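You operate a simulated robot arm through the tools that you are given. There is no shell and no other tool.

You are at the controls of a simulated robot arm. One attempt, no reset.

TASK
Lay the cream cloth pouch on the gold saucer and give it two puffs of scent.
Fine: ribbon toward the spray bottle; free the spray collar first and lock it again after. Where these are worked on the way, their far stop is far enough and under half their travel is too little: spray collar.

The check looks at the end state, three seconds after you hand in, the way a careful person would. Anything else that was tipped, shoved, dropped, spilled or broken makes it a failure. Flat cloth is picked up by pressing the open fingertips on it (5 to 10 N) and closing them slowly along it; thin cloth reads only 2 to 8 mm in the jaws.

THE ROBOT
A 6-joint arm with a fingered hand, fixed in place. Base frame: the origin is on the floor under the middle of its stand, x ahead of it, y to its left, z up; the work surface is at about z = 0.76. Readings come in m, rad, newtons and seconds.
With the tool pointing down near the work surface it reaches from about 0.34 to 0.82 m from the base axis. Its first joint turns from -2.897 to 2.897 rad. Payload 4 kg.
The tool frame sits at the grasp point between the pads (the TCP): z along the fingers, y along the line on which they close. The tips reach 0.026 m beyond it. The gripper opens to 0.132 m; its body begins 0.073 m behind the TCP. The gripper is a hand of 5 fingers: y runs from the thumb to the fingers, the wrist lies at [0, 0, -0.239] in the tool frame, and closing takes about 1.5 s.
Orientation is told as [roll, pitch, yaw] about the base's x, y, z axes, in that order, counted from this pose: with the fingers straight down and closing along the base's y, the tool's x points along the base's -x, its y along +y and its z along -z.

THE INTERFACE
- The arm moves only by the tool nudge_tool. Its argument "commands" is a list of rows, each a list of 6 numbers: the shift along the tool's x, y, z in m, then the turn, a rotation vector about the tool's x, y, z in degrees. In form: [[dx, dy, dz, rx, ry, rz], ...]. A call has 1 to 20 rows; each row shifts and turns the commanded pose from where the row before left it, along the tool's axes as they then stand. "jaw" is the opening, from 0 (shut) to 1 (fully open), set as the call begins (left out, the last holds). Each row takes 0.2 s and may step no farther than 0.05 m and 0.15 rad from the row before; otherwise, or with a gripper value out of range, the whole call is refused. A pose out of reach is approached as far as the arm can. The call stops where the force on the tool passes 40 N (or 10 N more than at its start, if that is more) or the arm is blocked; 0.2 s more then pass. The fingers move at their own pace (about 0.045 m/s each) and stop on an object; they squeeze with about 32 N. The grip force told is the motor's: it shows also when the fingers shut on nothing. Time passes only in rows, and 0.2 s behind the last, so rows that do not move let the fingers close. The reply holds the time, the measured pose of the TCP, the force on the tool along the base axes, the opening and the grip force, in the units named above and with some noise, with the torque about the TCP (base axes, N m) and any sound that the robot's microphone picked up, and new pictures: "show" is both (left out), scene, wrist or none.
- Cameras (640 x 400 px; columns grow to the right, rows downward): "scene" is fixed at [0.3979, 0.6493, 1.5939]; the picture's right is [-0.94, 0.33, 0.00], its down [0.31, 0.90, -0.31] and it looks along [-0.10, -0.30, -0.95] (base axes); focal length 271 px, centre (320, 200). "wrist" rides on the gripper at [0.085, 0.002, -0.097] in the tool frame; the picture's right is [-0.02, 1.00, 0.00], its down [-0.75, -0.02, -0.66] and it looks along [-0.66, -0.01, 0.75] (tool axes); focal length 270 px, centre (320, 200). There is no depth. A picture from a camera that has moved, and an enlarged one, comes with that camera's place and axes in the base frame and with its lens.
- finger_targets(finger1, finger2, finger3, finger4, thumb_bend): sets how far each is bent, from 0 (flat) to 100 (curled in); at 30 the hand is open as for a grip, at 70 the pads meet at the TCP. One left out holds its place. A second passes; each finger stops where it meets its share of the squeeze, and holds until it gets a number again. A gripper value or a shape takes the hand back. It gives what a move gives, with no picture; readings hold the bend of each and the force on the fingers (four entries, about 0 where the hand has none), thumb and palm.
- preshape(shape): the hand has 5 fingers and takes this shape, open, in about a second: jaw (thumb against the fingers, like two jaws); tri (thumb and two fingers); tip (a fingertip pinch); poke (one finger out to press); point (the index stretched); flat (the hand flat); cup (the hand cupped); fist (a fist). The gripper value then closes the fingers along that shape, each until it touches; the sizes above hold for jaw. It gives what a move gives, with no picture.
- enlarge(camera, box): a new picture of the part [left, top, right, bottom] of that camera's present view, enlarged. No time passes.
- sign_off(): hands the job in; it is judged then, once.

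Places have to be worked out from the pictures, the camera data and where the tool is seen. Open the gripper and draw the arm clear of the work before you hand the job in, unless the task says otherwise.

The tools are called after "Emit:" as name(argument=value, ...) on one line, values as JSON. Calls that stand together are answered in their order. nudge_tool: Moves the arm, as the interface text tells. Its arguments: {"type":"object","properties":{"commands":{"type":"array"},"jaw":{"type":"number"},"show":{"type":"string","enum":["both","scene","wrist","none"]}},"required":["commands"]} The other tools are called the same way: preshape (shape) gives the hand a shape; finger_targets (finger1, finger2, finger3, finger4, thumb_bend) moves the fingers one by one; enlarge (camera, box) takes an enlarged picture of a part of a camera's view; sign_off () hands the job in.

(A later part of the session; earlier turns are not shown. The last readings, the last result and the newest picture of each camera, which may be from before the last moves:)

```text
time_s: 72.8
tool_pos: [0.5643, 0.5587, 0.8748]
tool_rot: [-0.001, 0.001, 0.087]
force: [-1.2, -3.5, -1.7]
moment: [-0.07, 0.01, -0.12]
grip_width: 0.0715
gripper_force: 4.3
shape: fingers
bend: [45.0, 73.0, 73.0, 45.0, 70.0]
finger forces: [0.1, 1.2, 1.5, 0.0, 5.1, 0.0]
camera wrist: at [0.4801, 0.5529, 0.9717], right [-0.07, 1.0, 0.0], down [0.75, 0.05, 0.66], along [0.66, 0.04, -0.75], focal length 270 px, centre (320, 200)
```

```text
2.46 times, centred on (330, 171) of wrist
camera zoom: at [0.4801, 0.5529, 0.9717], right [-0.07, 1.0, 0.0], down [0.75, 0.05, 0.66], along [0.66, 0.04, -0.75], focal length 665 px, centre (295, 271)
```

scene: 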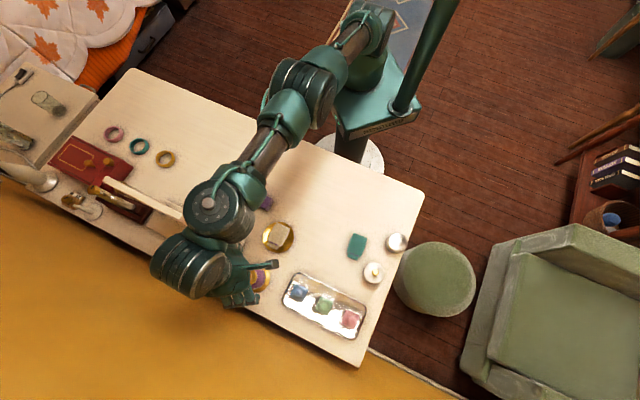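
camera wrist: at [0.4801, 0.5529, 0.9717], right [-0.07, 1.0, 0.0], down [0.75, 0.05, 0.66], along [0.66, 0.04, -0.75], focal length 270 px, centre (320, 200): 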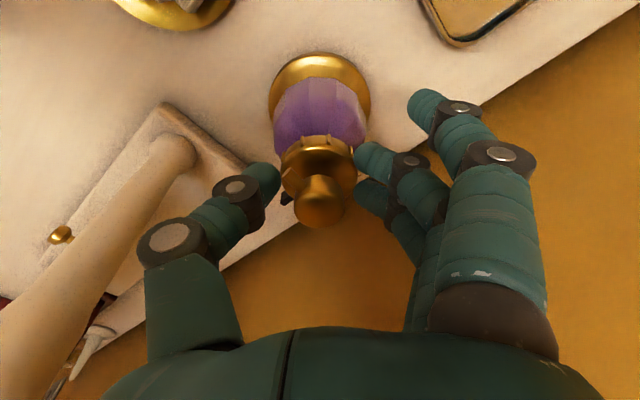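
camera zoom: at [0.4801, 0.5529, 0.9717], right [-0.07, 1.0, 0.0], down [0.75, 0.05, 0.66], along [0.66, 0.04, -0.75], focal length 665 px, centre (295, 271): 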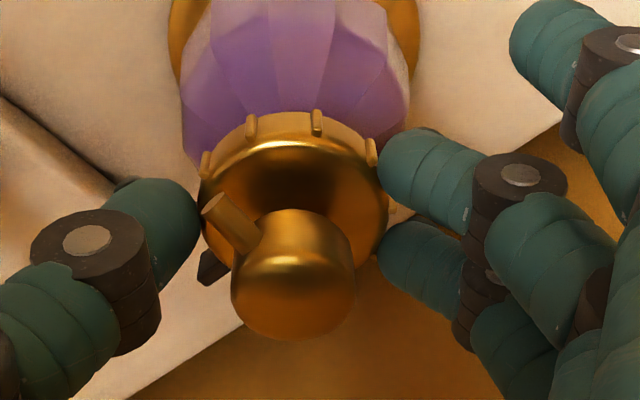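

Torque rose to 0.12 Nm and the ribs slipped slightly in my fingers: the collar has reached its far stop at about 90°. I release it and rise.

Emit:
nudge_tool(commands=[[0, 0, 0, 0, 0, 2], [0, 0, 0, 0, 0, 0]], show="none")

Emit:
nudge_tool(commands=[[0, 0, 0, 0, 0, 0], [0, 0, 0, 0, 0, 0], [0, 0, 0, 0, 0, 0], [0, 0, 0, 0, 0, 0]], jaw=0.72, show="none")

Emit:
nudge_tool(commands=[[0, 0, -0.02, 0, 0, 0], [0, 0, -0.035, 0, 0, 0], [0, 0, -0.035, 0, 0, 0], [0, 0, 0, 0, 0, 0]], show="both")

Emit:
enlarge(camera="wrist", box=[250, 30, 390, 190])

```text
time_s: 73.4
tool_pos: [0.5646, 0.5598, 0.875]
tool_rot: [-0.002, 0.0, 0.053]
force: [-1.3, -2.8, -0.1]
moment: [-0.07, 0.04, 0.0]
grip_width: 0.0715
gripper_force: 3.9
shape: fingers
bend: [45.0, 73.0, 73.0, 45.0, 70.0]
finger forces: [0.0, 1.3, 1.7, 0.0, 5.4, 0.0]
```

```text
time_s: 74.4
tool_pos: [0.5635, 0.5591, 0.8746]
tool_rot: [0.0, 0.0, 0.051]
force: [-0.8, -0.6, 0.3]
moment: [0.04, 0.01, 0.0]
grip_width: 0.0946
gripper_force: 0.0
shape: jaw
bend: [66.0, 66.0, 66.0, 66.0, 62.0]
finger forces: [0.1, 0.0, 0.1, 0.1, 0.1, 0.1]
```

```text
time_s: 75.4
tool_pos: [0.5642, 0.5591, 0.9642]
tool_rot: [0.0, 0.0, 0.053]
force: [-0.5, -0.1, -1.2]
moment: [0.0, 0.01, 0.0]
grip_width: 0.0947
gripper_force: 0.1
shape: jaw
bend: [66.0, 66.0, 66.0, 66.0, 62.0]
finger forces: [0.1, 0.1, 0.0, 0.0, 0.0, 0.0]
camera wrist: at [0.4798, 0.5557, 1.0612], right [-0.03, 1.0, 0.0], down [0.75, 0.02, 0.66], along [0.66, 0.02, -0.75], focal length 270 px, centre (320, 200)
```

scene: 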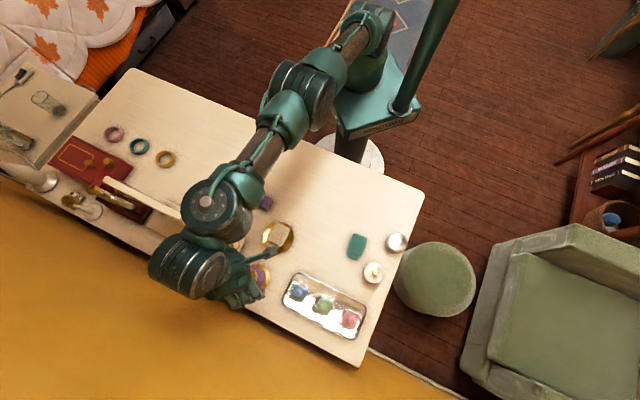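
wrist: 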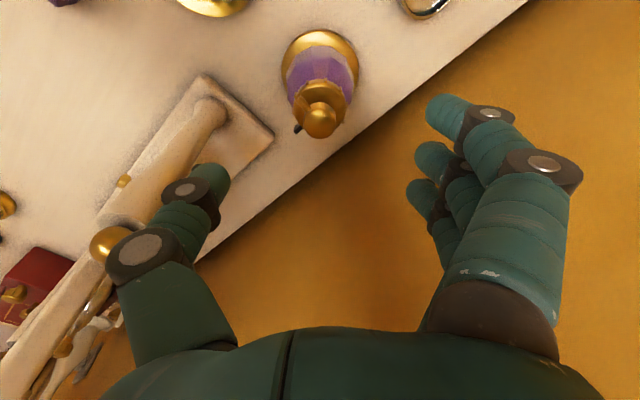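

```text
2.50 times, centred on (320, 110) of wrist
camera zoom: at [0.4798, 0.5557, 1.0612], right [-0.03, 1.0, 0.0], down [0.75, 0.02, 0.66], along [0.66, 0.02, -0.75], focal length 676 px, centre (320, 425)
```

zoom: 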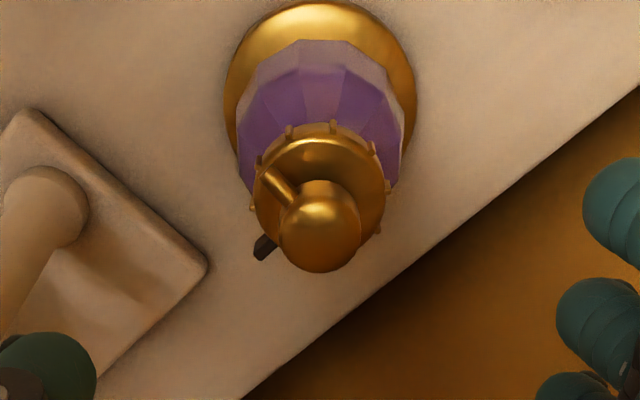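

The collar's pointer is now about 90° round, the nozzle still faces the pouch and the bottle hasn't shifted. I rise a bit more and take the "poke" shape for pressing the pump.

Emit:
nudge_tool(commands=[[0, 0, -0.03, 0, 0, 0], [0, 0, -0.03, 0, 0, 0]], show="none")

Emit:
preshape(shape="poke")

Emit:
nudge_tool(commands=[[0, 0, 0, 0, 0, 0]], show="both")

```text
time_s: 76.0
tool_pos: [0.5493, 0.557, 1.0207]
tool_rot: [0.001, -0.002, 0.05]
force: [0.4, -0.8, 1.0]
moment: [0.03, 0.01, 0.01]
grip_width: 0.095
gripper_force: 0.1
shape: jaw
bend: [66.0, 66.0, 66.0, 66.0, 62.0]
finger forces: [0.0, 0.0, 0.0, 0.0, 0.1, 0.0]
out of reach, approached as far as the arm can: row 2
```

```text
time_s: 76.9
tool_pos: [0.5496, 0.5574, 1.0206]
tool_rot: [0.0, -0.001, 0.053]
force: [0.6, -0.7, -0.1]
moment: [0.01, -0.02, 0.03]
grip_width: 0.0001
gripper_force: 0.1
shape: poke
bend: [100.0, 100.0, 100.0, 100.0, 47.0]
finger forces: [0.0, 0.0, 0.1, 0.1, 0.1, 0.1]
```

```text
time_s: 77.3
tool_pos: [0.5494, 0.5568, 1.02]
tool_rot: [0.0, -0.001, 0.053]
force: [0.8, 0.2, 0.1]
moment: [-0.01, -0.03, -0.02]
grip_width: 0.0
gripper_force: 0.1
shape: poke
bend: [100.0, 100.0, 100.0, 100.0, 47.0]
finger forces: [0.0, 0.0, 0.0, 0.0, 0.1, 0.0]
camera wrist: at [0.4655, 0.5538, 1.1169], right [-0.03, 1.0, 0.0], down [0.75, 0.02, 0.66], along [0.66, 0.02, -0.75], focal length 270 px, centre (320, 200)
```

scene: 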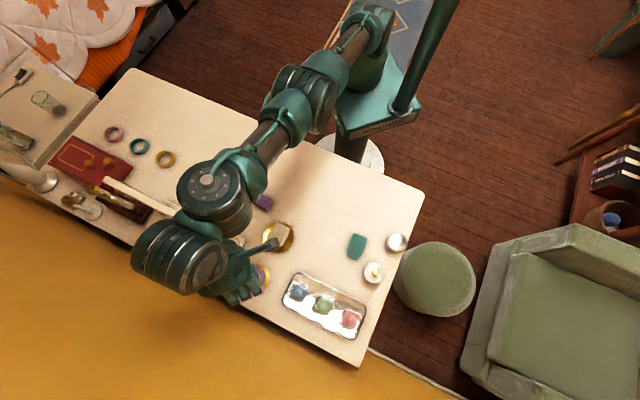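
wrist: 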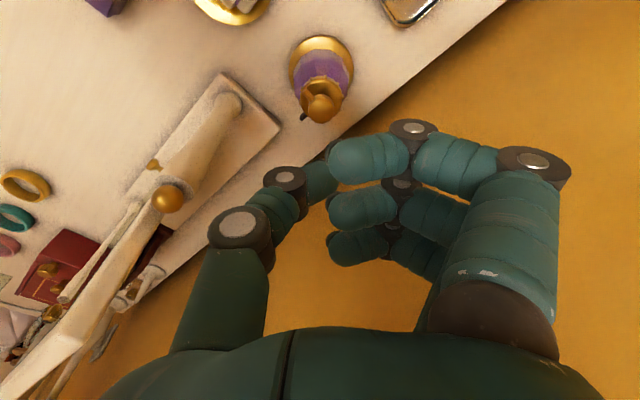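

The poke shape shows four fingers curled and the thumb out. I zoom in to see which part is the pressing tip, and where it is.

Emit:
enlarge(camera="wrist", box=[170, 80, 570, 330])

Emit:
enlarge(camera="scene", box=[120, 190, 300, 310])

```text
1.60 times, centred on (370, 205) of wrist
camera zoom: at [0.4655, 0.5538, 1.1169], right [-0.03, 1.0, 0.0], down [0.75, 0.02, 0.66], along [0.66, 0.02, -0.75], focal length 432 px, centre (240, 192)
```

zoom: 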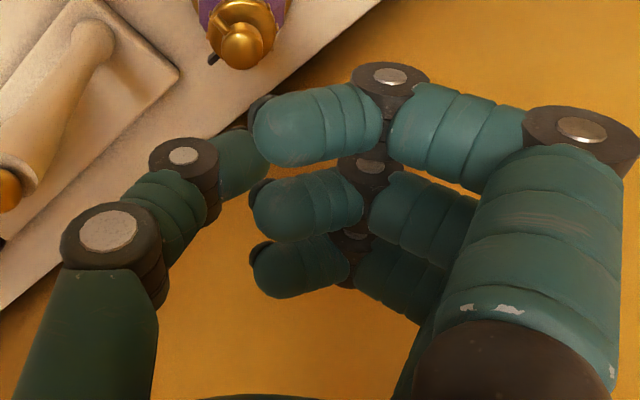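

```text
3.33 times, centred on (210, 250) of scene
camera zoom: at [0.3979, 0.6493, 1.5939], right [-0.94, 0.33, 0.0], down [0.31, 0.9, -0.31], along [-0.1, -0.3, -0.95], focal length 903 px, centre (687, 33)
```

zoom: 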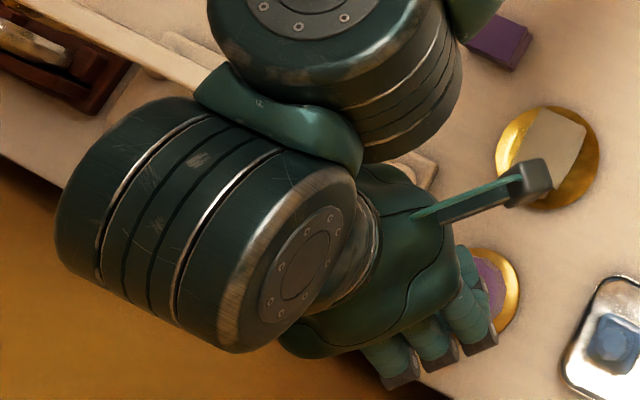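

In "poke", the thumb tip is the lowest point, near the tool axis at about (0, 0.005, 0.022). I lower to z ≈ 0.95 and position the thumb tip over the pump head for a check.

Emit:
nudge_tool(commands=[[-0.004, -0.001, 0.025, 0, 0, 0], [-0.006, -0.0015, 0.025, 0, 0, 0], [-0.005, -0.0015, 0.02, 0, 0, 0], [0, 0, 0, 0, 0, 0]], show="both")

Emit:
enlarge(camera="wrist", box=[230, 60, 430, 260])

```text
time_s: 78.3
tool_pos: [0.5657, 0.5532, 0.9496]
tool_rot: [0.0, 0.0, 0.053]
force: [-0.1, -0.8, 0.0]
moment: [-0.01, 0.0, 0.02]
grip_width: 0.0
gripper_force: 0.0
shape: poke
bend: [100.0, 100.0, 100.0, 100.0, 47.0]
finger forces: [0.0, 0.0, 0.0, 0.0, 0.0, 0.1]
camera wrist: at [0.4807, 0.5502, 1.047], right [-0.03, 1.0, 0.0], down [0.75, 0.02, 0.66], along [0.66, 0.02, -0.75], focal length 270 px, centre (320, 200)
```

scene: 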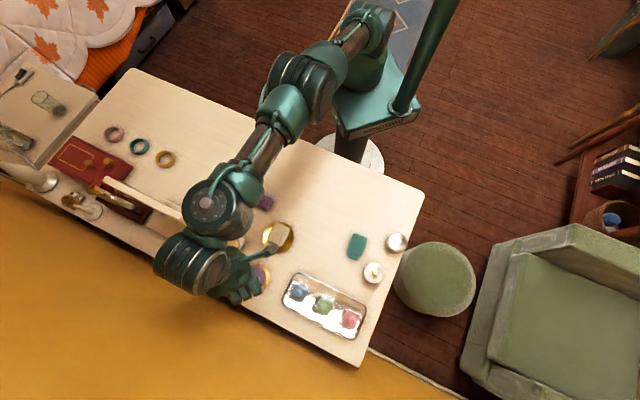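
wrist: 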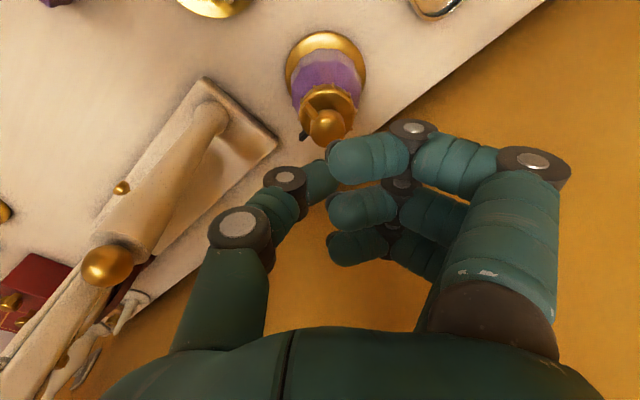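

```text
2.00 times, centred on (330, 160) of wrist
camera zoom: at [0.4807, 0.5502, 1.047], right [-0.03, 1.0, 0.0], down [0.75, 0.02, 0.66], along [0.66, 0.02, -0.75], focal length 541 px, centre (300, 280)
```

zoom: 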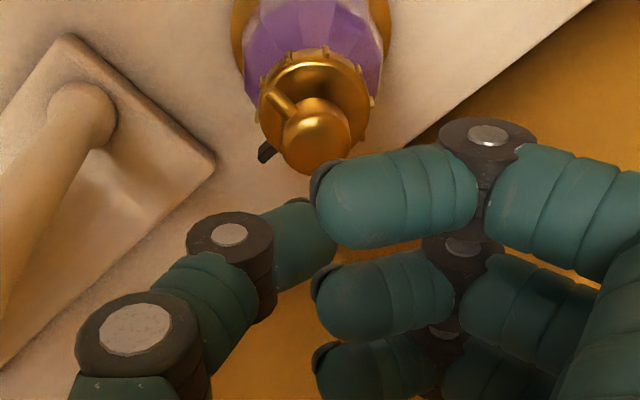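

The index hides the thumb tip in this view, so the pressing point is uncertain. I try the "fist" shape, which should give a broad, firm pressing surface.

Emit:
preshape(shape="fist")

Emit:
nudge_tool(commands=[[0, 0, 0, 0, 0, 0]], show="wrist")

Emit:
enlarge(camera="wrist", box=[170, 60, 570, 310])

```text
time_s: 79.2
tool_pos: [0.5637, 0.5535, 0.9499]
tool_rot: [0.0, 0.0, 0.053]
force: [-0.6, -0.1, -0.2]
moment: [0.02, 0.0, 0.01]
grip_width: 0.0001
gripper_force: 0.0
shape: fist
bend: [100.0, 100.0, 100.0, 100.0, 55.0]
finger forces: [0.0, 0.1, 0.0, 0.0, 0.0, 0.0]
```

```text
time_s: 79.6
tool_pos: [0.5652, 0.5544, 0.9496]
tool_rot: [0.002, -0.001, 0.053]
force: [-0.4, -0.2, -0.1]
moment: [0.02, 0.0, 0.0]
grip_width: 0.0001
gripper_force: 0.0
shape: fist
bend: [100.0, 100.0, 100.0, 100.0, 55.0]
finger forces: [0.1, 0.1, 0.0, 0.0, 0.0, 0.0]
camera wrist: at [0.4807, 0.5502, 1.0472], right [-0.03, 1.0, 0.0], down [0.75, 0.02, 0.66], along [0.66, 0.02, -0.75], focal length 270 px, centre (320, 200)
```

wrist: 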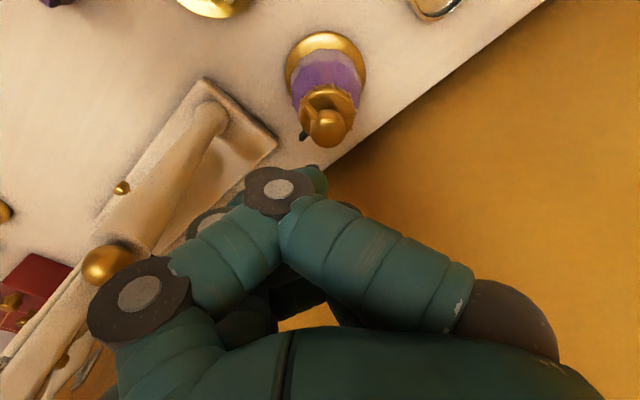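

```text
1.60 times, centred on (370, 185) of wrist
camera zoom: at [0.4807, 0.5502, 1.0472], right [-0.03, 1.0, 0.0], down [0.75, 0.02, 0.66], along [0.66, 0.02, -0.75], focal length 432 px, centre (240, 224)
```

zoom: 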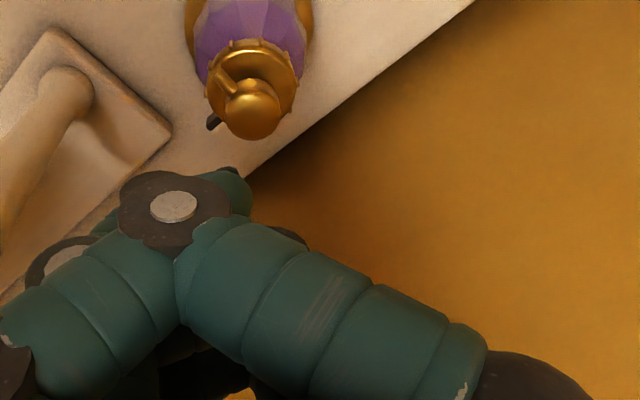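

In both shapes the thumb tip sticks out below the knuckles. A closed jaw (thumb and fingertips pressed together at the TCP) should press more firmly and centrally, so I first rotate to yaw 46° where there is room to open the hand.

Emit:
nudge_tool(commands=[[0, 0, 0, 0, 0, -7.2], [0, 0, 0, 0, 0, -7.2], [0, 0, 0, 0, 0, -7.2], [0, 0, 0, 0, 0, -7.2], [0, 0, 0, 0, 0, -7.2], [0, 0, 0, 0, 0, -7.2], [0, 0, 0, 0, 0, 0]], show="none")

Emit:
preshape(shape="jaw")

Emit:
nudge_tool(commands=[[0, 0, 0, 0, 0, 0], [0, 0, 0, 0, 0, 0], [0, 0, 0, 0, 0, 0], [0, 0, 0, 0, 0, 0], [0, 0, 0, 0, 0, 0], [0, 0, 0, 0, 0, 0], [0, 0, 0, 0, 0, 0], [0, 0, 0, 0, 0, 0]], jaw=0, show="both")

Emit:
enlarge(camera="wrist", box=[170, 60, 570, 310])

```text
time_s: 81.2
tool_pos: [0.5641, 0.5547, 0.9493]
tool_rot: [0.0, -0.001, 0.809]
force: [0.1, 0.2, 0.0]
moment: [-0.04, 0.01, 0.01]
grip_width: 0.0
gripper_force: 0.0
shape: fist
bend: [100.0, 100.0, 100.0, 100.0, 55.0]
finger forces: [0.1, 0.1, 0.0, 0.0, 0.0, 0.0]
```

```text
time_s: 82.1
tool_pos: [0.5649, 0.5533, 0.9501]
tool_rot: [0.0, 0.002, 0.805]
force: [-1.4, -0.5, -0.1]
moment: [0.0, 0.0, -0.02]
grip_width: 0.1319
gripper_force: 0.1
shape: jaw
bend: [30.0, 30.0, 30.0, 30.0, 30.0]
finger forces: [0.1, 0.0, 0.0, 0.0, 0.1, 0.0]
```

```text
time_s: 83.9
tool_pos: [0.5649, 0.5536, 0.9509]
tool_rot: [0.0, 0.0, 0.806]
force: [0.1, 0.3, 0.1]
moment: [-0.01, -0.03, -0.01]
grip_width: 0.0004
gripper_force: 17.1
shape: jaw
bend: [65.0, 61.0, 61.0, 65.0, 66.0]
finger forces: [0.0, 0.0, 0.0, 0.0, 0.0, 0.1]
camera wrist: at [0.5053, 0.4936, 1.0475], right [-0.71, 0.71, 0.0], down [0.53, 0.53, 0.66], along [0.47, 0.47, -0.75], focal length 270 px, centre (320, 200)
```

scene: 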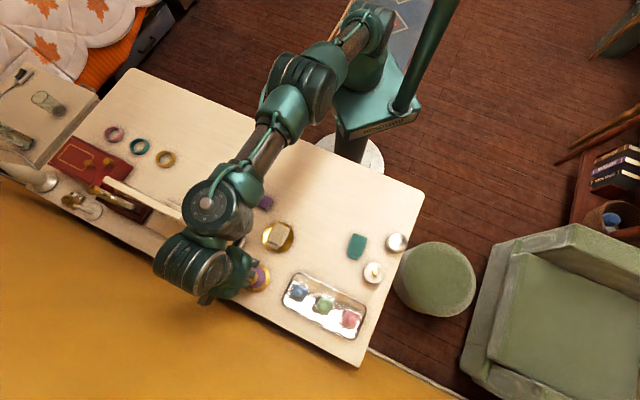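
wrist: 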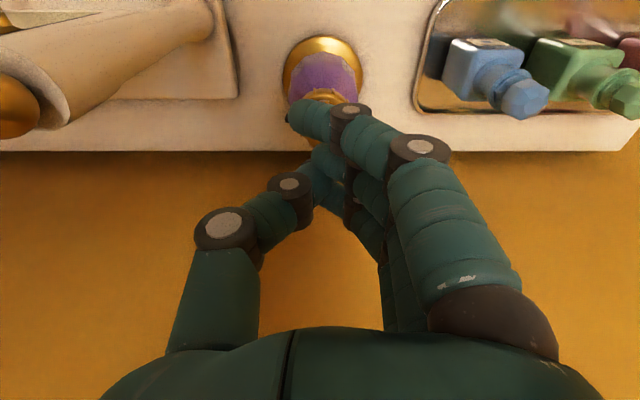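

```text
1.60 times, centred on (370, 185) of wrist
camera zoom: at [0.5053, 0.4936, 1.0475], right [-0.71, 0.71, 0.0], down [0.53, 0.53, 0.66], along [0.47, 0.47, -0.75], focal length 432 px, centre (240, 224)
```

zoom: 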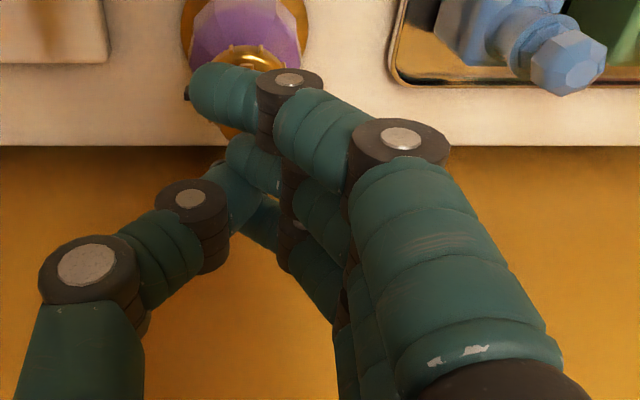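

The closed fingertips now meet at the TCP. I shift so that the pump axis is under the fingertips and lower to z ≈ 0.92.

Emit:
nudge_tool(commands=[[-0.0052, 0.0039, 0, 0, 0, 0], [0, 0, 0.015, 0, 0, 0], [0, 0, 0.014, 0, 0, 0], [0, 0, 0, 0, 0, 0]], show="both")

Emit:
enlarge(camera="wrist", box=[220, 60, 420, 240])

```text
time_s: 84.9
tool_pos: [0.5643, 0.5588, 0.9214]
tool_rot: [0.001, 0.002, 0.807]
force: [-0.5, 0.2, 0.4]
moment: [0.0, 0.0, -0.02]
grip_width: 0.0003
gripper_force: 32.1
shape: jaw
bend: [67.0, 61.0, 61.0, 67.0, 66.0]
finger forces: [0.1, 0.0, 0.0, 0.0, 0.0, 0.0]
camera wrist: at [0.5057, 0.5002, 1.0187], right [-0.71, 0.71, 0.0], down [0.53, 0.53, 0.66], along [0.47, 0.47, -0.75], focal length 270 px, centre (320, 200)
```

scene: 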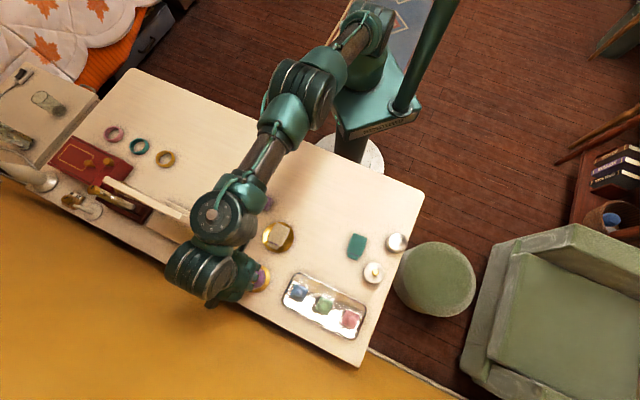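
wrist: 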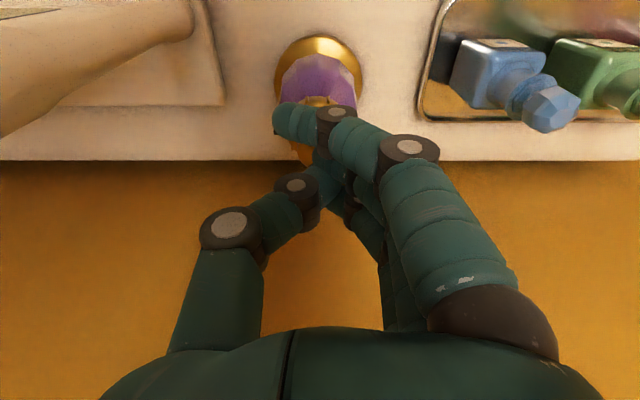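

```text
2.22 times, centred on (320, 150) of wrist
camera zoom: at [0.5057, 0.5002, 1.0187], right [-0.71, 0.71, 0.0], down [0.53, 0.53, 0.66], along [0.47, 0.47, -0.75], focal length 601 px, centre (320, 311)
```

zoom: 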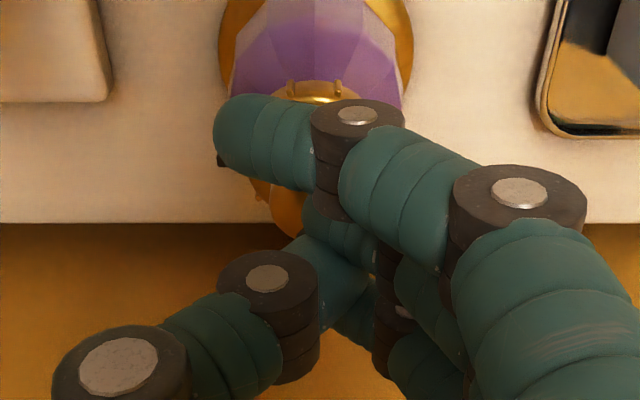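

The index blocks the view over the nozzle, so I pull fingers 1 and 4 back out while the thumb and middle fingers stay pinched.

Emit:
finger_targets(finger1=30, finger4=30)

Emit:
nudge_tool(commands=[[0, 0, 0, 0, 0, 0]], show="wrist")

Emit:
enlarge(camera="wrist", box=[220, 60, 420, 240])

```text
time_s: 85.9
tool_pos: [0.5651, 0.5616, 0.9222]
tool_rot: [-0.001, 0.0, 0.807]
force: [-0.1, -0.1, -0.6]
moment: [-0.01, 0.0, 0.0]
grip_width: 0.0655
gripper_force: 0.1
shape: fingers
bend: [30.0, 61.0, 61.0, 30.0, 66.0]
finger forces: [0.0, 0.0, 0.1, 0.0, 0.0, 0.1]
```

```text
time_s: 86.3
tool_pos: [0.5646, 0.5594, 0.9213]
tool_rot: [0.0, -0.001, 0.807]
force: [0.7, 0.5, -0.4]
moment: [0.0, 0.0, 0.0]
grip_width: 0.0652
gripper_force: 0.1
shape: fingers
bend: [30.0, 61.0, 61.0, 30.0, 66.0]
finger forces: [0.0, 0.0, 0.0, 0.1, 0.0, 0.0]
camera wrist: at [0.5058, 0.5002, 1.0188], right [-0.71, 0.71, 0.0], down [0.53, 0.53, 0.66], along [0.47, 0.47, -0.75], focal length 270 px, centre (320, 200)
```

wrist: 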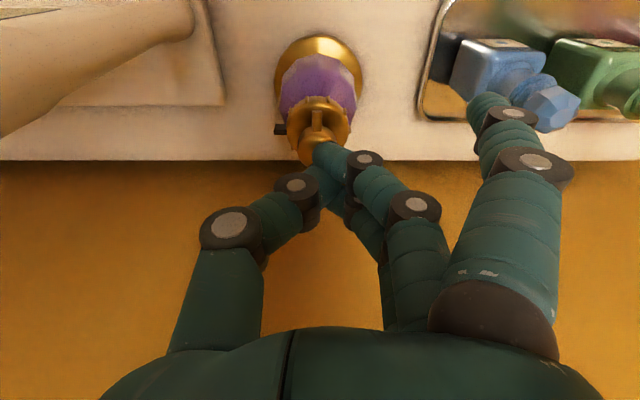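

```text
2.22 times, centred on (320, 150) of wrist
camera zoom: at [0.5058, 0.5002, 1.0188], right [-0.71, 0.71, 0.0], down [0.53, 0.53, 0.66], along [0.47, 0.47, -0.75], focal length 601 px, centre (320, 311)
```

zoom: 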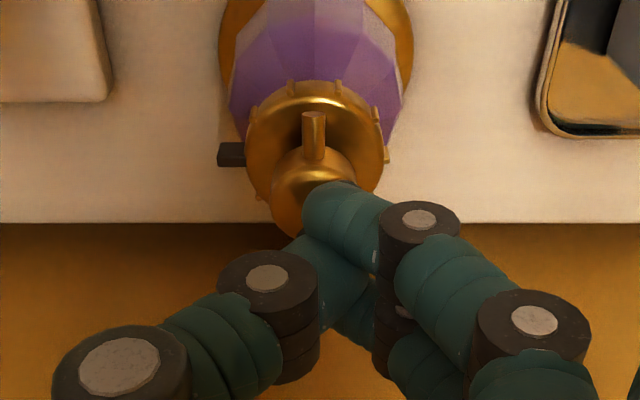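

Clear view now: nozzle points toward the saucer, pointer fully sideways, fingertips above the pump head. I lower in small steps until contact.

Emit:
nudge_tool(commands=[[0, 0, 0.004, 0, 0, 0], [0, 0, 0.003, 0, 0, 0], [0, 0, 0, 0, 0, 0]], show="none")

Emit:
nudge_tool(commands=[[0, 0, 0.002, 0, 0, 0], [0, 0, 0, 0, 0, 0]], show="none")

Emit:
nudge_tool(commands=[[0, 0, 0.002, 0, 0, 0], [0, 0, 0, 0, 0, 0]], show="wrist")

```text
time_s: 87.1
tool_pos: [0.5647, 0.5614, 0.914]
tool_rot: [-0.001, 0.0, 0.806]
force: [-0.6, 0.4, 0.4]
moment: [0.0, -0.03, -0.03]
grip_width: 0.0652
gripper_force: 0.0
shape: fingers
bend: [30.0, 61.0, 61.0, 30.0, 66.0]
finger forces: [0.0, 0.1, 0.1, 0.0, 0.0, 0.0]
```

```text
time_s: 87.7
tool_pos: [0.5663, 0.5596, 0.9121]
tool_rot: [0.0, 0.001, 0.806]
force: [-0.7, 0.4, 0.2]
moment: [-0.01, 0.02, -0.01]
grip_width: 0.0649
gripper_force: 0.1
shape: fingers
bend: [30.0, 61.0, 61.0, 30.0, 66.0]
finger forces: [0.0, 0.1, 0.0, 0.1, 0.0, 0.1]
```

```text
time_s: 88.3
tool_pos: [0.5662, 0.5604, 0.9111]
tool_rot: [-0.001, 0.002, 0.806]
force: [-0.4, 0.1, 1.2]
moment: [0.01, 0.01, -0.01]
grip_width: 0.0651
gripper_force: 0.0
shape: fingers
bend: [30.0, 61.0, 61.0, 30.0, 66.0]
finger forces: [0.1, 0.0, 0.1, 0.0, 0.0, 0.0]
camera wrist: at [0.5059, 0.5001, 1.008], right [-0.71, 0.71, 0.0], down [0.53, 0.53, 0.66], along [0.47, 0.47, -0.75], focal length 270 px, centre (320, 200)
```

wrist: 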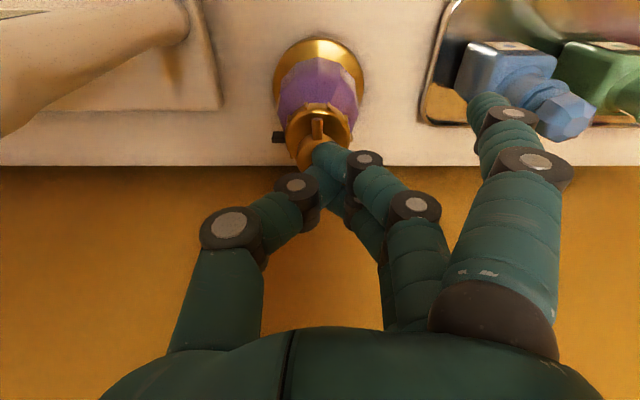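

Possibly first contact near z = 0.911. I continue 1 mm at a time, watching force and sound.

Emit:
nudge_tool(commands=[[0, 0, 0.001, 0, 0, 0], [0, 0, 0, 0, 0, 0]], show="none")

Emit:
nudge_tool(commands=[[0, 0, 0.001, 0, 0, 0], [0, 0, 0, 0, 0, 0]], show="none")

Emit:
nudge_tool(commands=[[0, 0, 0.001, 0, 0, 0], [0, 0, 0, 0, 0, 0]], show="none")

```text
time_s: 88.9
tool_pos: [0.5656, 0.5593, 0.9099]
tool_rot: [0.001, 0.001, 0.806]
force: [0.4, 0.8, 0.3]
moment: [0.0, -0.01, -0.01]
grip_width: 0.0653
gripper_force: 0.1
shape: fingers
bend: [30.0, 61.0, 61.0, 30.0, 66.0]
finger forces: [0.0, 0.0, 0.1, 0.0, 0.0, 0.0]
```

```text
time_s: 89.5
tool_pos: [0.5654, 0.5602, 0.9093]
tool_rot: [0.0, 0.0, 0.807]
force: [-0.4, -0.3, 1.4]
moment: [-0.01, 0.04, -0.01]
grip_width: 0.0653
gripper_force: 0.1
shape: fingers
bend: [30.0, 61.0, 61.0, 30.0, 66.0]
finger forces: [0.0, 0.0, 0.0, 0.1, 0.0, 0.1]
```

```text
time_s: 90.1
tool_pos: [0.5643, 0.5596, 0.9077]
tool_rot: [0.0, 0.001, 0.807]
force: [-1.3, 0.7, 1.7]
moment: [0.01, 0.03, 0.05]
grip_width: 0.0651
gripper_force: 0.0
shape: fingers
bend: [30.0, 61.0, 61.0, 30.0, 66.0]
finger forces: [0.0, 0.0, 0.1, 0.1, 0.1, 0.0]
heard: click
```

A click was heard at z = 0.9077 with only light force. I look to see what moved before continuing.

Emit:
enlarge(camera="wrist", box=[250, 80, 390, 200])

Emit:
enlarge(camera="scene", box=[190, 190, 310, 300])

```text
3.33 times, centred on (320, 140) of wrist
camera zoom: at [0.5058, 0.4998, 1.0048], right [-0.71, 0.71, 0.0], down [0.53, 0.53, 0.66], along [0.47, 0.47, -0.75], focal length 901 px, centre (320, 400)
```

zoom: 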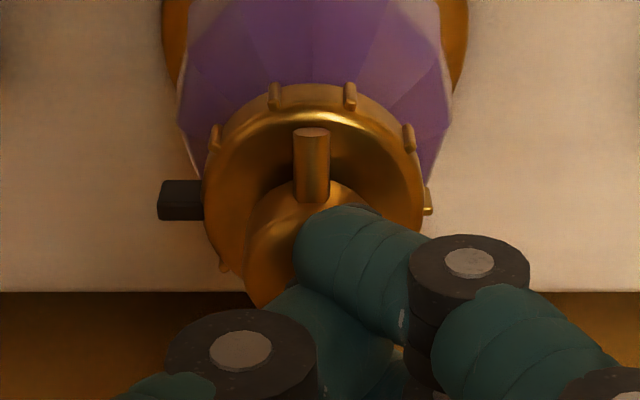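

```text
3.64 times, centred on (250, 245) of scene
camera zoom: at [0.3979, 0.6493, 1.5939], right [-0.94, 0.33, 0.0], down [0.31, 0.9, -0.31], along [-0.1, -0.3, -0.95], focal length 985 px, centre (574, 36)
```

zoom: 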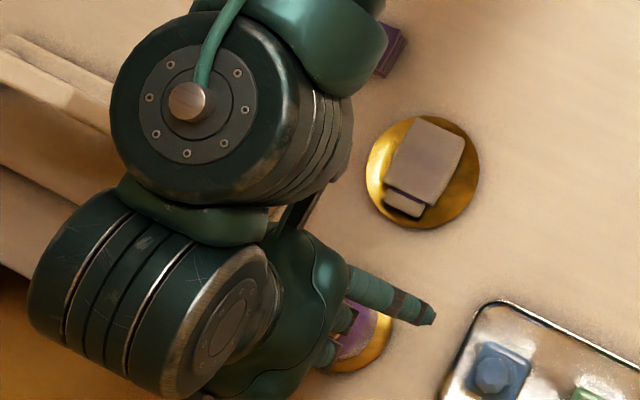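

The pouch seems slightly different in tint in this picture; I enlarge it to check whether that was already a puff.

Emit:
enlarge(camera="scene", box=[255, 210, 305, 260])

Emit:
nudge_tool(commands=[[0, 0, 0, 0, 0, 0]], show="both")

Emit:
enlarge(camera="scene", box=[255, 210, 305, 260])

```text
8.00 times, centred on (280, 235) of scene
camera zoom: at [0.3979, 0.6493, 1.5939], right [-0.94, 0.33, 0.0], down [0.31, 0.9, -0.31], along [-0.1, -0.3, -0.95], focal length 2166 px, centre (640, -80)
```

zoom: 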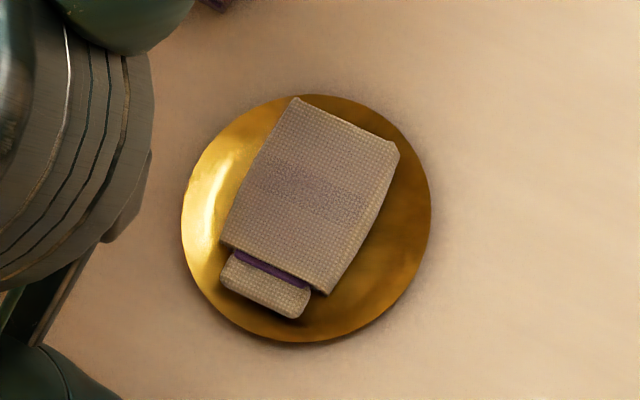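

```text
time_s: 90.5
tool_pos: [0.5647, 0.5603, 0.9073]
tool_rot: [0.0, 0.0, 0.807]
force: [-0.2, 0.1, 2.7]
moment: [0.05, 0.02, 0.0]
grip_width: 0.0651
gripper_force: 0.0
shape: fingers
bend: [30.0, 61.0, 61.0, 30.0, 66.0]
finger forces: [0.1, 0.0, 0.0, 0.0, 0.1, 0.1]
camera wrist: at [0.5058, 0.4998, 1.0048], right [-0.71, 0.71, 0.0], down [0.53, 0.53, 0.66], along [0.47, 0.47, -0.75], focal length 270 px, centre (320, 200)
```

scene: 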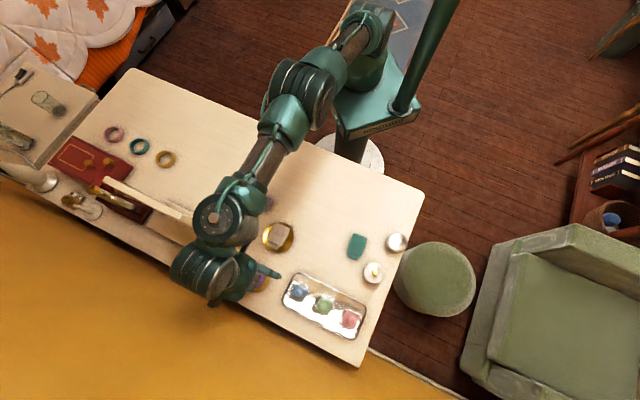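
wrist: 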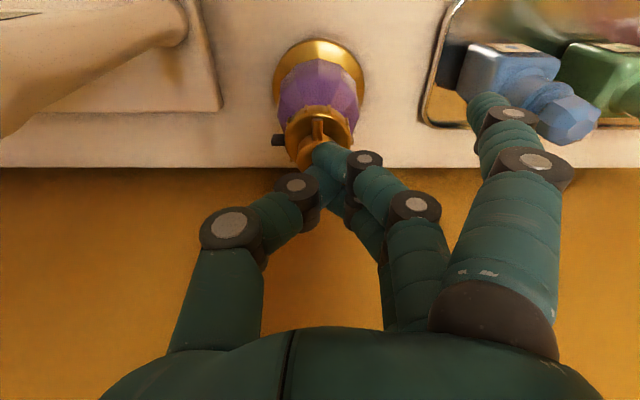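

```text
8.00 times, centred on (280, 235) of scene
camera zoom: at [0.3979, 0.6493, 1.5939], right [-0.94, 0.33, 0.0], down [0.31, 0.9, -0.31], along [-0.1, -0.3, -0.95], focal length 2166 px, centre (640, -80)
```

zoom: 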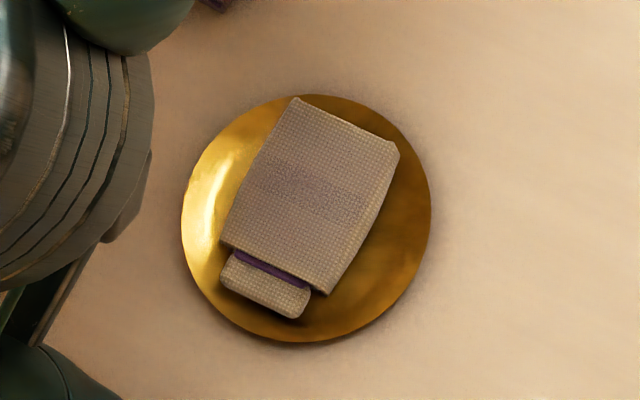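

A faint purplish scent mark has appeared mid-pouch: that click was the first puff, and it landed on the pouch. I raise the hand 9 mm so the pump returns fully.

Emit:
nudge_tool(commands=[[0, 0, -0.003, 0, 0, 0], [0, 0, -0.003, 0, 0, 0], [0, 0, -0.003, 0, 0, 0], [0, 0, -0.003, 0, 0, 0], [0, 0, 0, 0, 0, 0], [0, 0, 0, 0, 0, 0], [0, 0, 0, 0, 0, 0]], show="wrist")

Emit:
enlarge(camera="wrist", box=[250, 80, 390, 200])

```text
time_s: 92.1
tool_pos: [0.5657, 0.5596, 0.9197]
tool_rot: [0.0, -0.001, 0.805]
force: [1.2, -0.4, -0.7]
moment: [0.01, 0.02, 0.0]
grip_width: 0.0651
gripper_force: 0.1
shape: fingers
bend: [30.0, 61.0, 61.0, 30.0, 66.0]
finger forces: [0.0, 0.0, 0.1, 0.0, 0.0, 0.1]
camera wrist: at [0.506, 0.5002, 1.0168], right [-0.71, 0.71, 0.0], down [0.53, 0.53, 0.66], along [0.47, 0.47, -0.75], focal length 270 px, centre (320, 200)
```

wrist: 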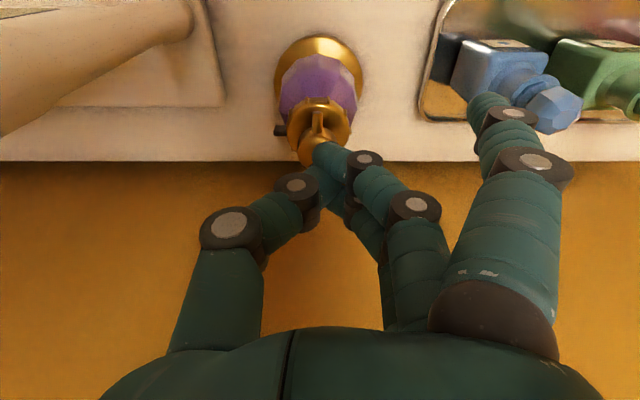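

```text
3.33 times, centred on (320, 140) of wrist
camera zoom: at [0.506, 0.5002, 1.0168], right [-0.71, 0.71, 0.0], down [0.53, 0.53, 0.66], along [0.47, 0.47, -0.75], focal length 901 px, centre (320, 400)
```

zoom: 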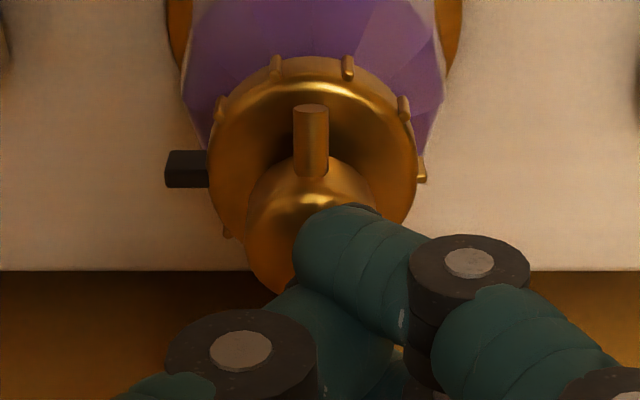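

The pump is back up. I press again: 9 mm down, then 1 mm steps until the next click.

Emit:
nudge_tool(commands=[[0, 0, 0.003, 0, 0, 0], [0, 0, 0.003, 0, 0, 0], [0, 0, 0.003, 0, 0, 0], [0, 0, 0, 0, 0, 0]], show="none")

Emit:
nudge_tool(commands=[[0, 0, 0.001, 0, 0, 0], [0, 0, 0, 0, 0, 0]], show="none")

Emit:
nudge_tool(commands=[[0, 0, 0.001, 0, 0, 0], [0, 0, 0, 0, 0, 0]], show="none")

```text
time_s: 93.1
tool_pos: [0.5645, 0.5596, 0.911]
tool_rot: [-0.001, 0.001, 0.806]
force: [0.5, -0.2, 1.3]
moment: [0.03, 0.02, -0.04]
grip_width: 0.0653
gripper_force: 0.1
shape: fingers
bend: [30.0, 61.0, 61.0, 30.0, 66.0]
finger forces: [0.1, 0.0, 0.0, 0.0, 0.1, 0.0]
```

```text
time_s: 93.7
tool_pos: [0.5652, 0.5595, 0.9104]
tool_rot: [-0.002, -0.001, 0.805]
force: [0.1, 0.4, 1.8]
moment: [0.0, 0.0, -0.02]
grip_width: 0.0654
gripper_force: 0.1
shape: fingers
bend: [30.0, 61.0, 61.0, 30.0, 66.0]
finger forces: [0.0, 0.0, 0.0, 0.0, 0.1, 0.1]
```

```text
time_s: 94.3
tool_pos: [0.5661, 0.5613, 0.9088]
tool_rot: [0.001, 0.0, 0.808]
force: [0.3, 0.2, 1.6]
moment: [-0.04, 0.02, 0.0]
grip_width: 0.0651
gripper_force: 0.0
shape: fingers
bend: [30.0, 61.0, 61.0, 30.0, 66.0]
finger forces: [0.0, 0.1, 0.1, 0.0, 0.1, 0.0]
```

No click yet at 0.909. One more millimetre.

Emit:
nudge_tool(commands=[[0, 0, 0.001, 0, 0, 0], [0, 0, 0, 0, 0, 0]], show="none")

```text
time_s: 94.9
tool_pos: [0.5658, 0.5592, 0.9086]
tool_rot: [0.001, 0.0, 0.808]
force: [1.6, 0.4, 2.3]
moment: [0.01, 0.02, 0.0]
grip_width: 0.0652
gripper_force: 0.1
shape: fingers
bend: [30.0, 61.0, 61.0, 30.0, 66.0]
finger forces: [0.0, 0.1, 0.1, 0.0, 0.0, 0.1]
heard: click
```

Second click heard: two puffs given. I raise the hand clear straight away and check the pouch.

Emit:
nudge_tool(commands=[[0, 0, -0.004, 0, 0, 0], [0, 0, -0.015, 0, 0, 0], [0, 0, -0.025, 0, 0, 0], [0, 0, 0, 0, 0, 0]], show="both")

Emit:
enlarge(camera="scene", box=[255, 210, 305, 260])

Emit:
enlarge(camera="wrist", box=[250, 20, 390, 180])

```text
time_s: 95.9
tool_pos: [0.5661, 0.5605, 0.9511]
tool_rot: [0.001, 0.001, 0.806]
force: [0.0, 0.6, 0.1]
moment: [-0.01, 0.02, 0.0]
grip_width: 0.0651
gripper_force: 0.0
shape: fingers
bend: [30.0, 61.0, 61.0, 30.0, 66.0]
finger forces: [0.1, 0.0, 0.0, 0.1, 0.0, 0.0]
camera wrist: at [0.5062, 0.5003, 1.0489], right [-0.71, 0.71, 0.0], down [0.53, 0.53, 0.66], along [0.47, 0.47, -0.75], focal length 270 px, centre (320, 200)
```

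scene: 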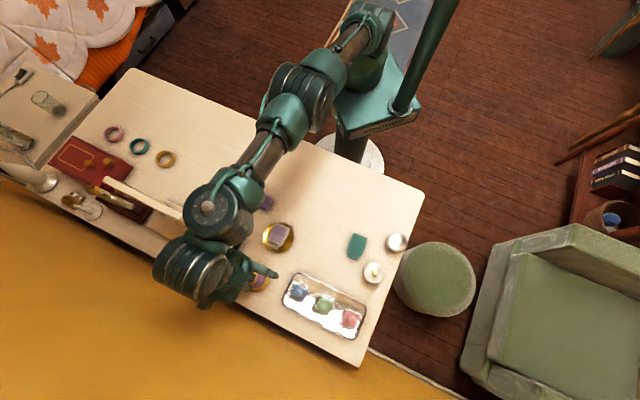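
wrist: 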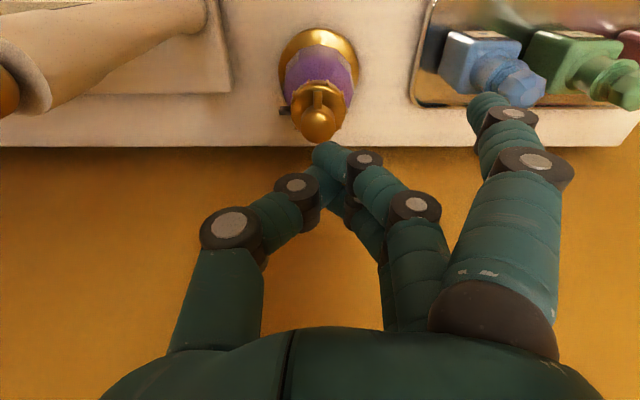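

```text
8.00 times, centred on (280, 235) of scene
camera zoom: at [0.3979, 0.6493, 1.5939], right [-0.94, 0.33, 0.0], down [0.31, 0.9, -0.31], along [-0.1, -0.3, -0.95], focal length 2166 px, centre (640, -80)
```

zoom: 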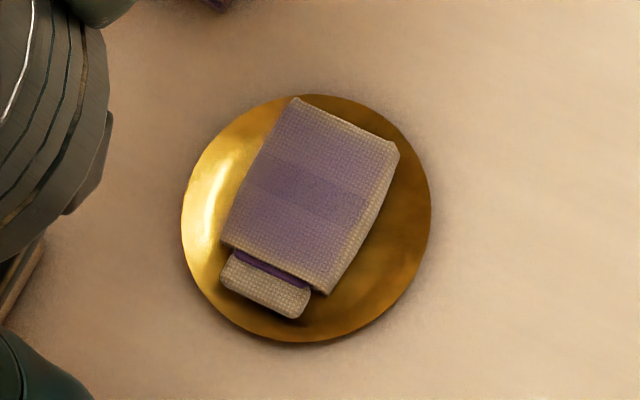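

```text
2.50 times, centred on (320, 100) of wrist
camera zoom: at [0.5062, 0.5003, 1.0489], right [-0.71, 0.71, 0.0], down [0.53, 0.53, 0.66], along [0.47, 0.47, -0.75], focal length 676 px, centre (320, 450)
```

zoom: 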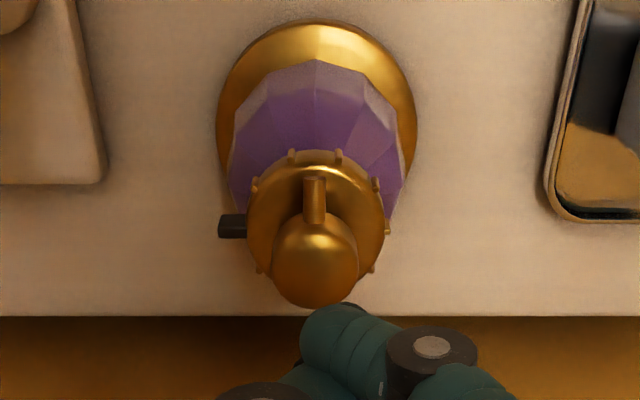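

Both puffs show clearly on the pouch. Now I must lock the collar by turning it back 90° clockwise; I rotate to yaw 92° above the bottle and open the hand for a new grip clear of the pointer.

Emit:
nudge_tool(commands=[[0, 0, -0.01, 0, 0, -7.6], [0, 0, 0, 0, 0, -7.6], [0, 0, 0, 0, 0, -7.6], [0, 0, 0, 0, 0, -7.6], [0, 0, 0, 0, 0, -7.6], [0, 0, 0, 0, 0, -7.6], [0, 0, 0, 0, 0, 0]], show="none")

Emit:
nudge_tool(commands=[[0, 0, 0, 0, 0, 0], [0, 0, 0, 0, 0, 0], [0, 0, 0, 0, 0, 0], [0, 0, 0, 0, 0, 0], [0, 0, 0, 0, 0, 0], [0, 0, 0, 0, 0, 0]], jaw=0.72, show="both")

Emit:
enlarge(camera="wrist", box=[250, 30, 390, 190])

```text
time_s: 97.5
tool_pos: [0.5653, 0.5609, 0.9606]
tool_rot: [0.0, -0.001, 1.605]
force: [-0.4, 0.2, 0.0]
moment: [0.0, 0.01, 0.01]
grip_width: 0.0652
gripper_force: 0.2
shape: fingers
bend: [30.0, 61.0, 61.0, 30.0, 66.0]
finger forces: [0.0, 0.1, 0.0, 0.0, 0.1, 0.0]
```

```text
time_s: 98.9
tool_pos: [0.566, 0.5607, 0.9608]
tool_rot: [0.001, -0.001, 1.602]
force: [0.4, 0.3, -0.5]
moment: [-0.02, 0.01, -0.03]
grip_width: 0.0948
gripper_force: 0.0
shape: jaw
bend: [66.0, 66.0, 66.0, 66.0, 62.0]
finger forces: [0.1, 0.1, 0.0, 0.0, 0.0, 0.1]
camera wrist: at [0.5668, 0.4754, 1.0587], right [-1.0, -0.01, 0.0], down [-0.01, 0.75, 0.66], along [-0.01, 0.66, -0.75], focal length 270 px, centre (320, 200)
```

scene: 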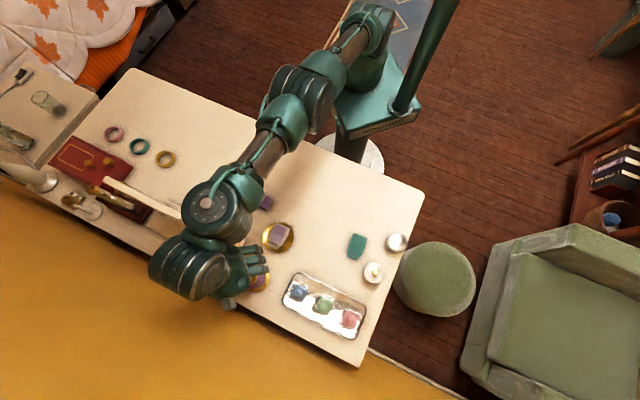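
wrist: 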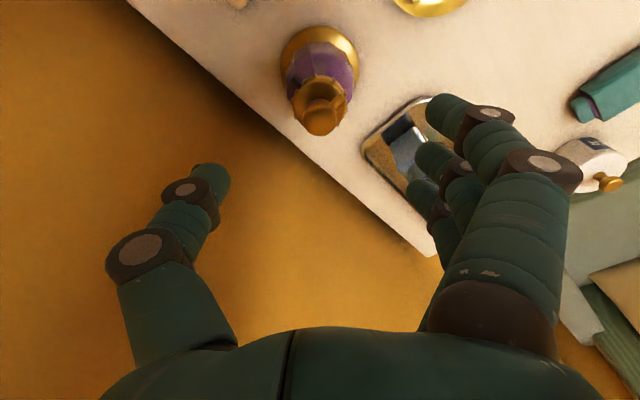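

```text
2.50 times, centred on (320, 110) of wrist
camera zoom: at [0.5668, 0.4754, 1.0587], right [-1.0, -0.01, 0.0], down [-0.01, 0.75, 0.66], along [-0.01, 0.66, -0.75], focal length 676 px, centre (320, 425)
```

zoom: 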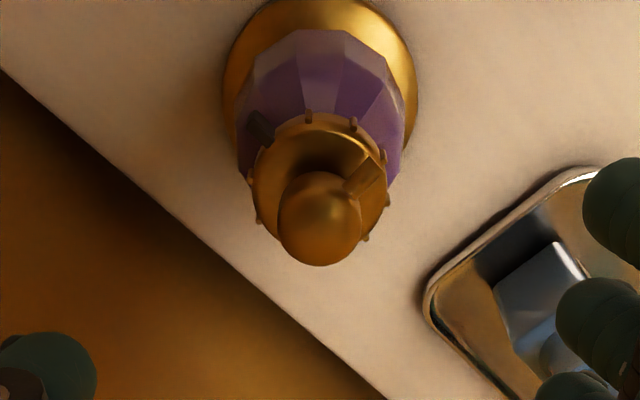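

Pointer and nozzle sit either side of the camera direction, leaving thumb and finger sides free. I shift 3 mm and descend to z ≈ 0.90 to check centring.

Emit:
nudge_tool(commands=[[0.003, 0.0006, 0.02, 0, 0, 0], [0, 0, 0.02, 0, 0, 0], [0, 0, 0.02, 0, 0, 0], [0, 0, 0, 0, 0, 0]], show="wrist")

Emit:
enlarge(camera="wrist", box=[220, 70, 460, 220])

```text
time_s: 99.9
tool_pos: [0.5647, 0.5582, 0.9018]
tool_rot: [0.001, -0.001, 1.604]
force: [0.2, -1.0, 0.7]
moment: [-0.04, 0.01, 0.02]
grip_width: 0.0946
gripper_force: 0.1
shape: jaw
bend: [66.0, 66.0, 66.0, 66.0, 62.0]
finger forces: [0.0, 0.1, 0.1, 0.1, 0.0, 0.1]
camera wrist: at [0.5667, 0.4724, 0.9988], right [-1.0, -0.01, 0.0], down [-0.01, 0.75, 0.66], along [-0.01, 0.66, -0.75], focal length 270 px, centre (320, 200)
```

wrist: 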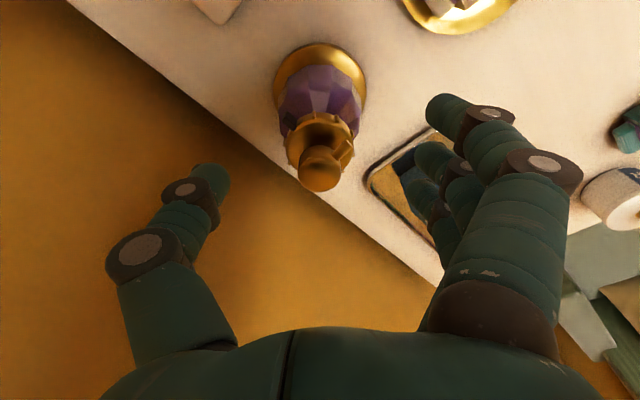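

```text
2.67 times, centred on (340, 145) of wrist
camera zoom: at [0.5667, 0.4724, 0.9988], right [-1.0, -0.01, 0.0], down [-0.01, 0.75, 0.66], along [-0.01, 0.66, -0.75], focal length 721 px, centre (267, 347)
```

zoom: 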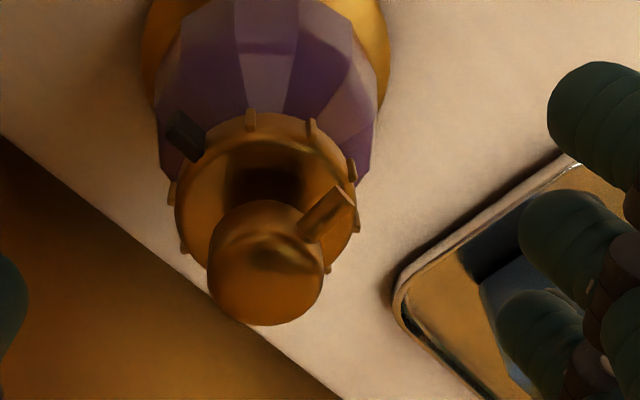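

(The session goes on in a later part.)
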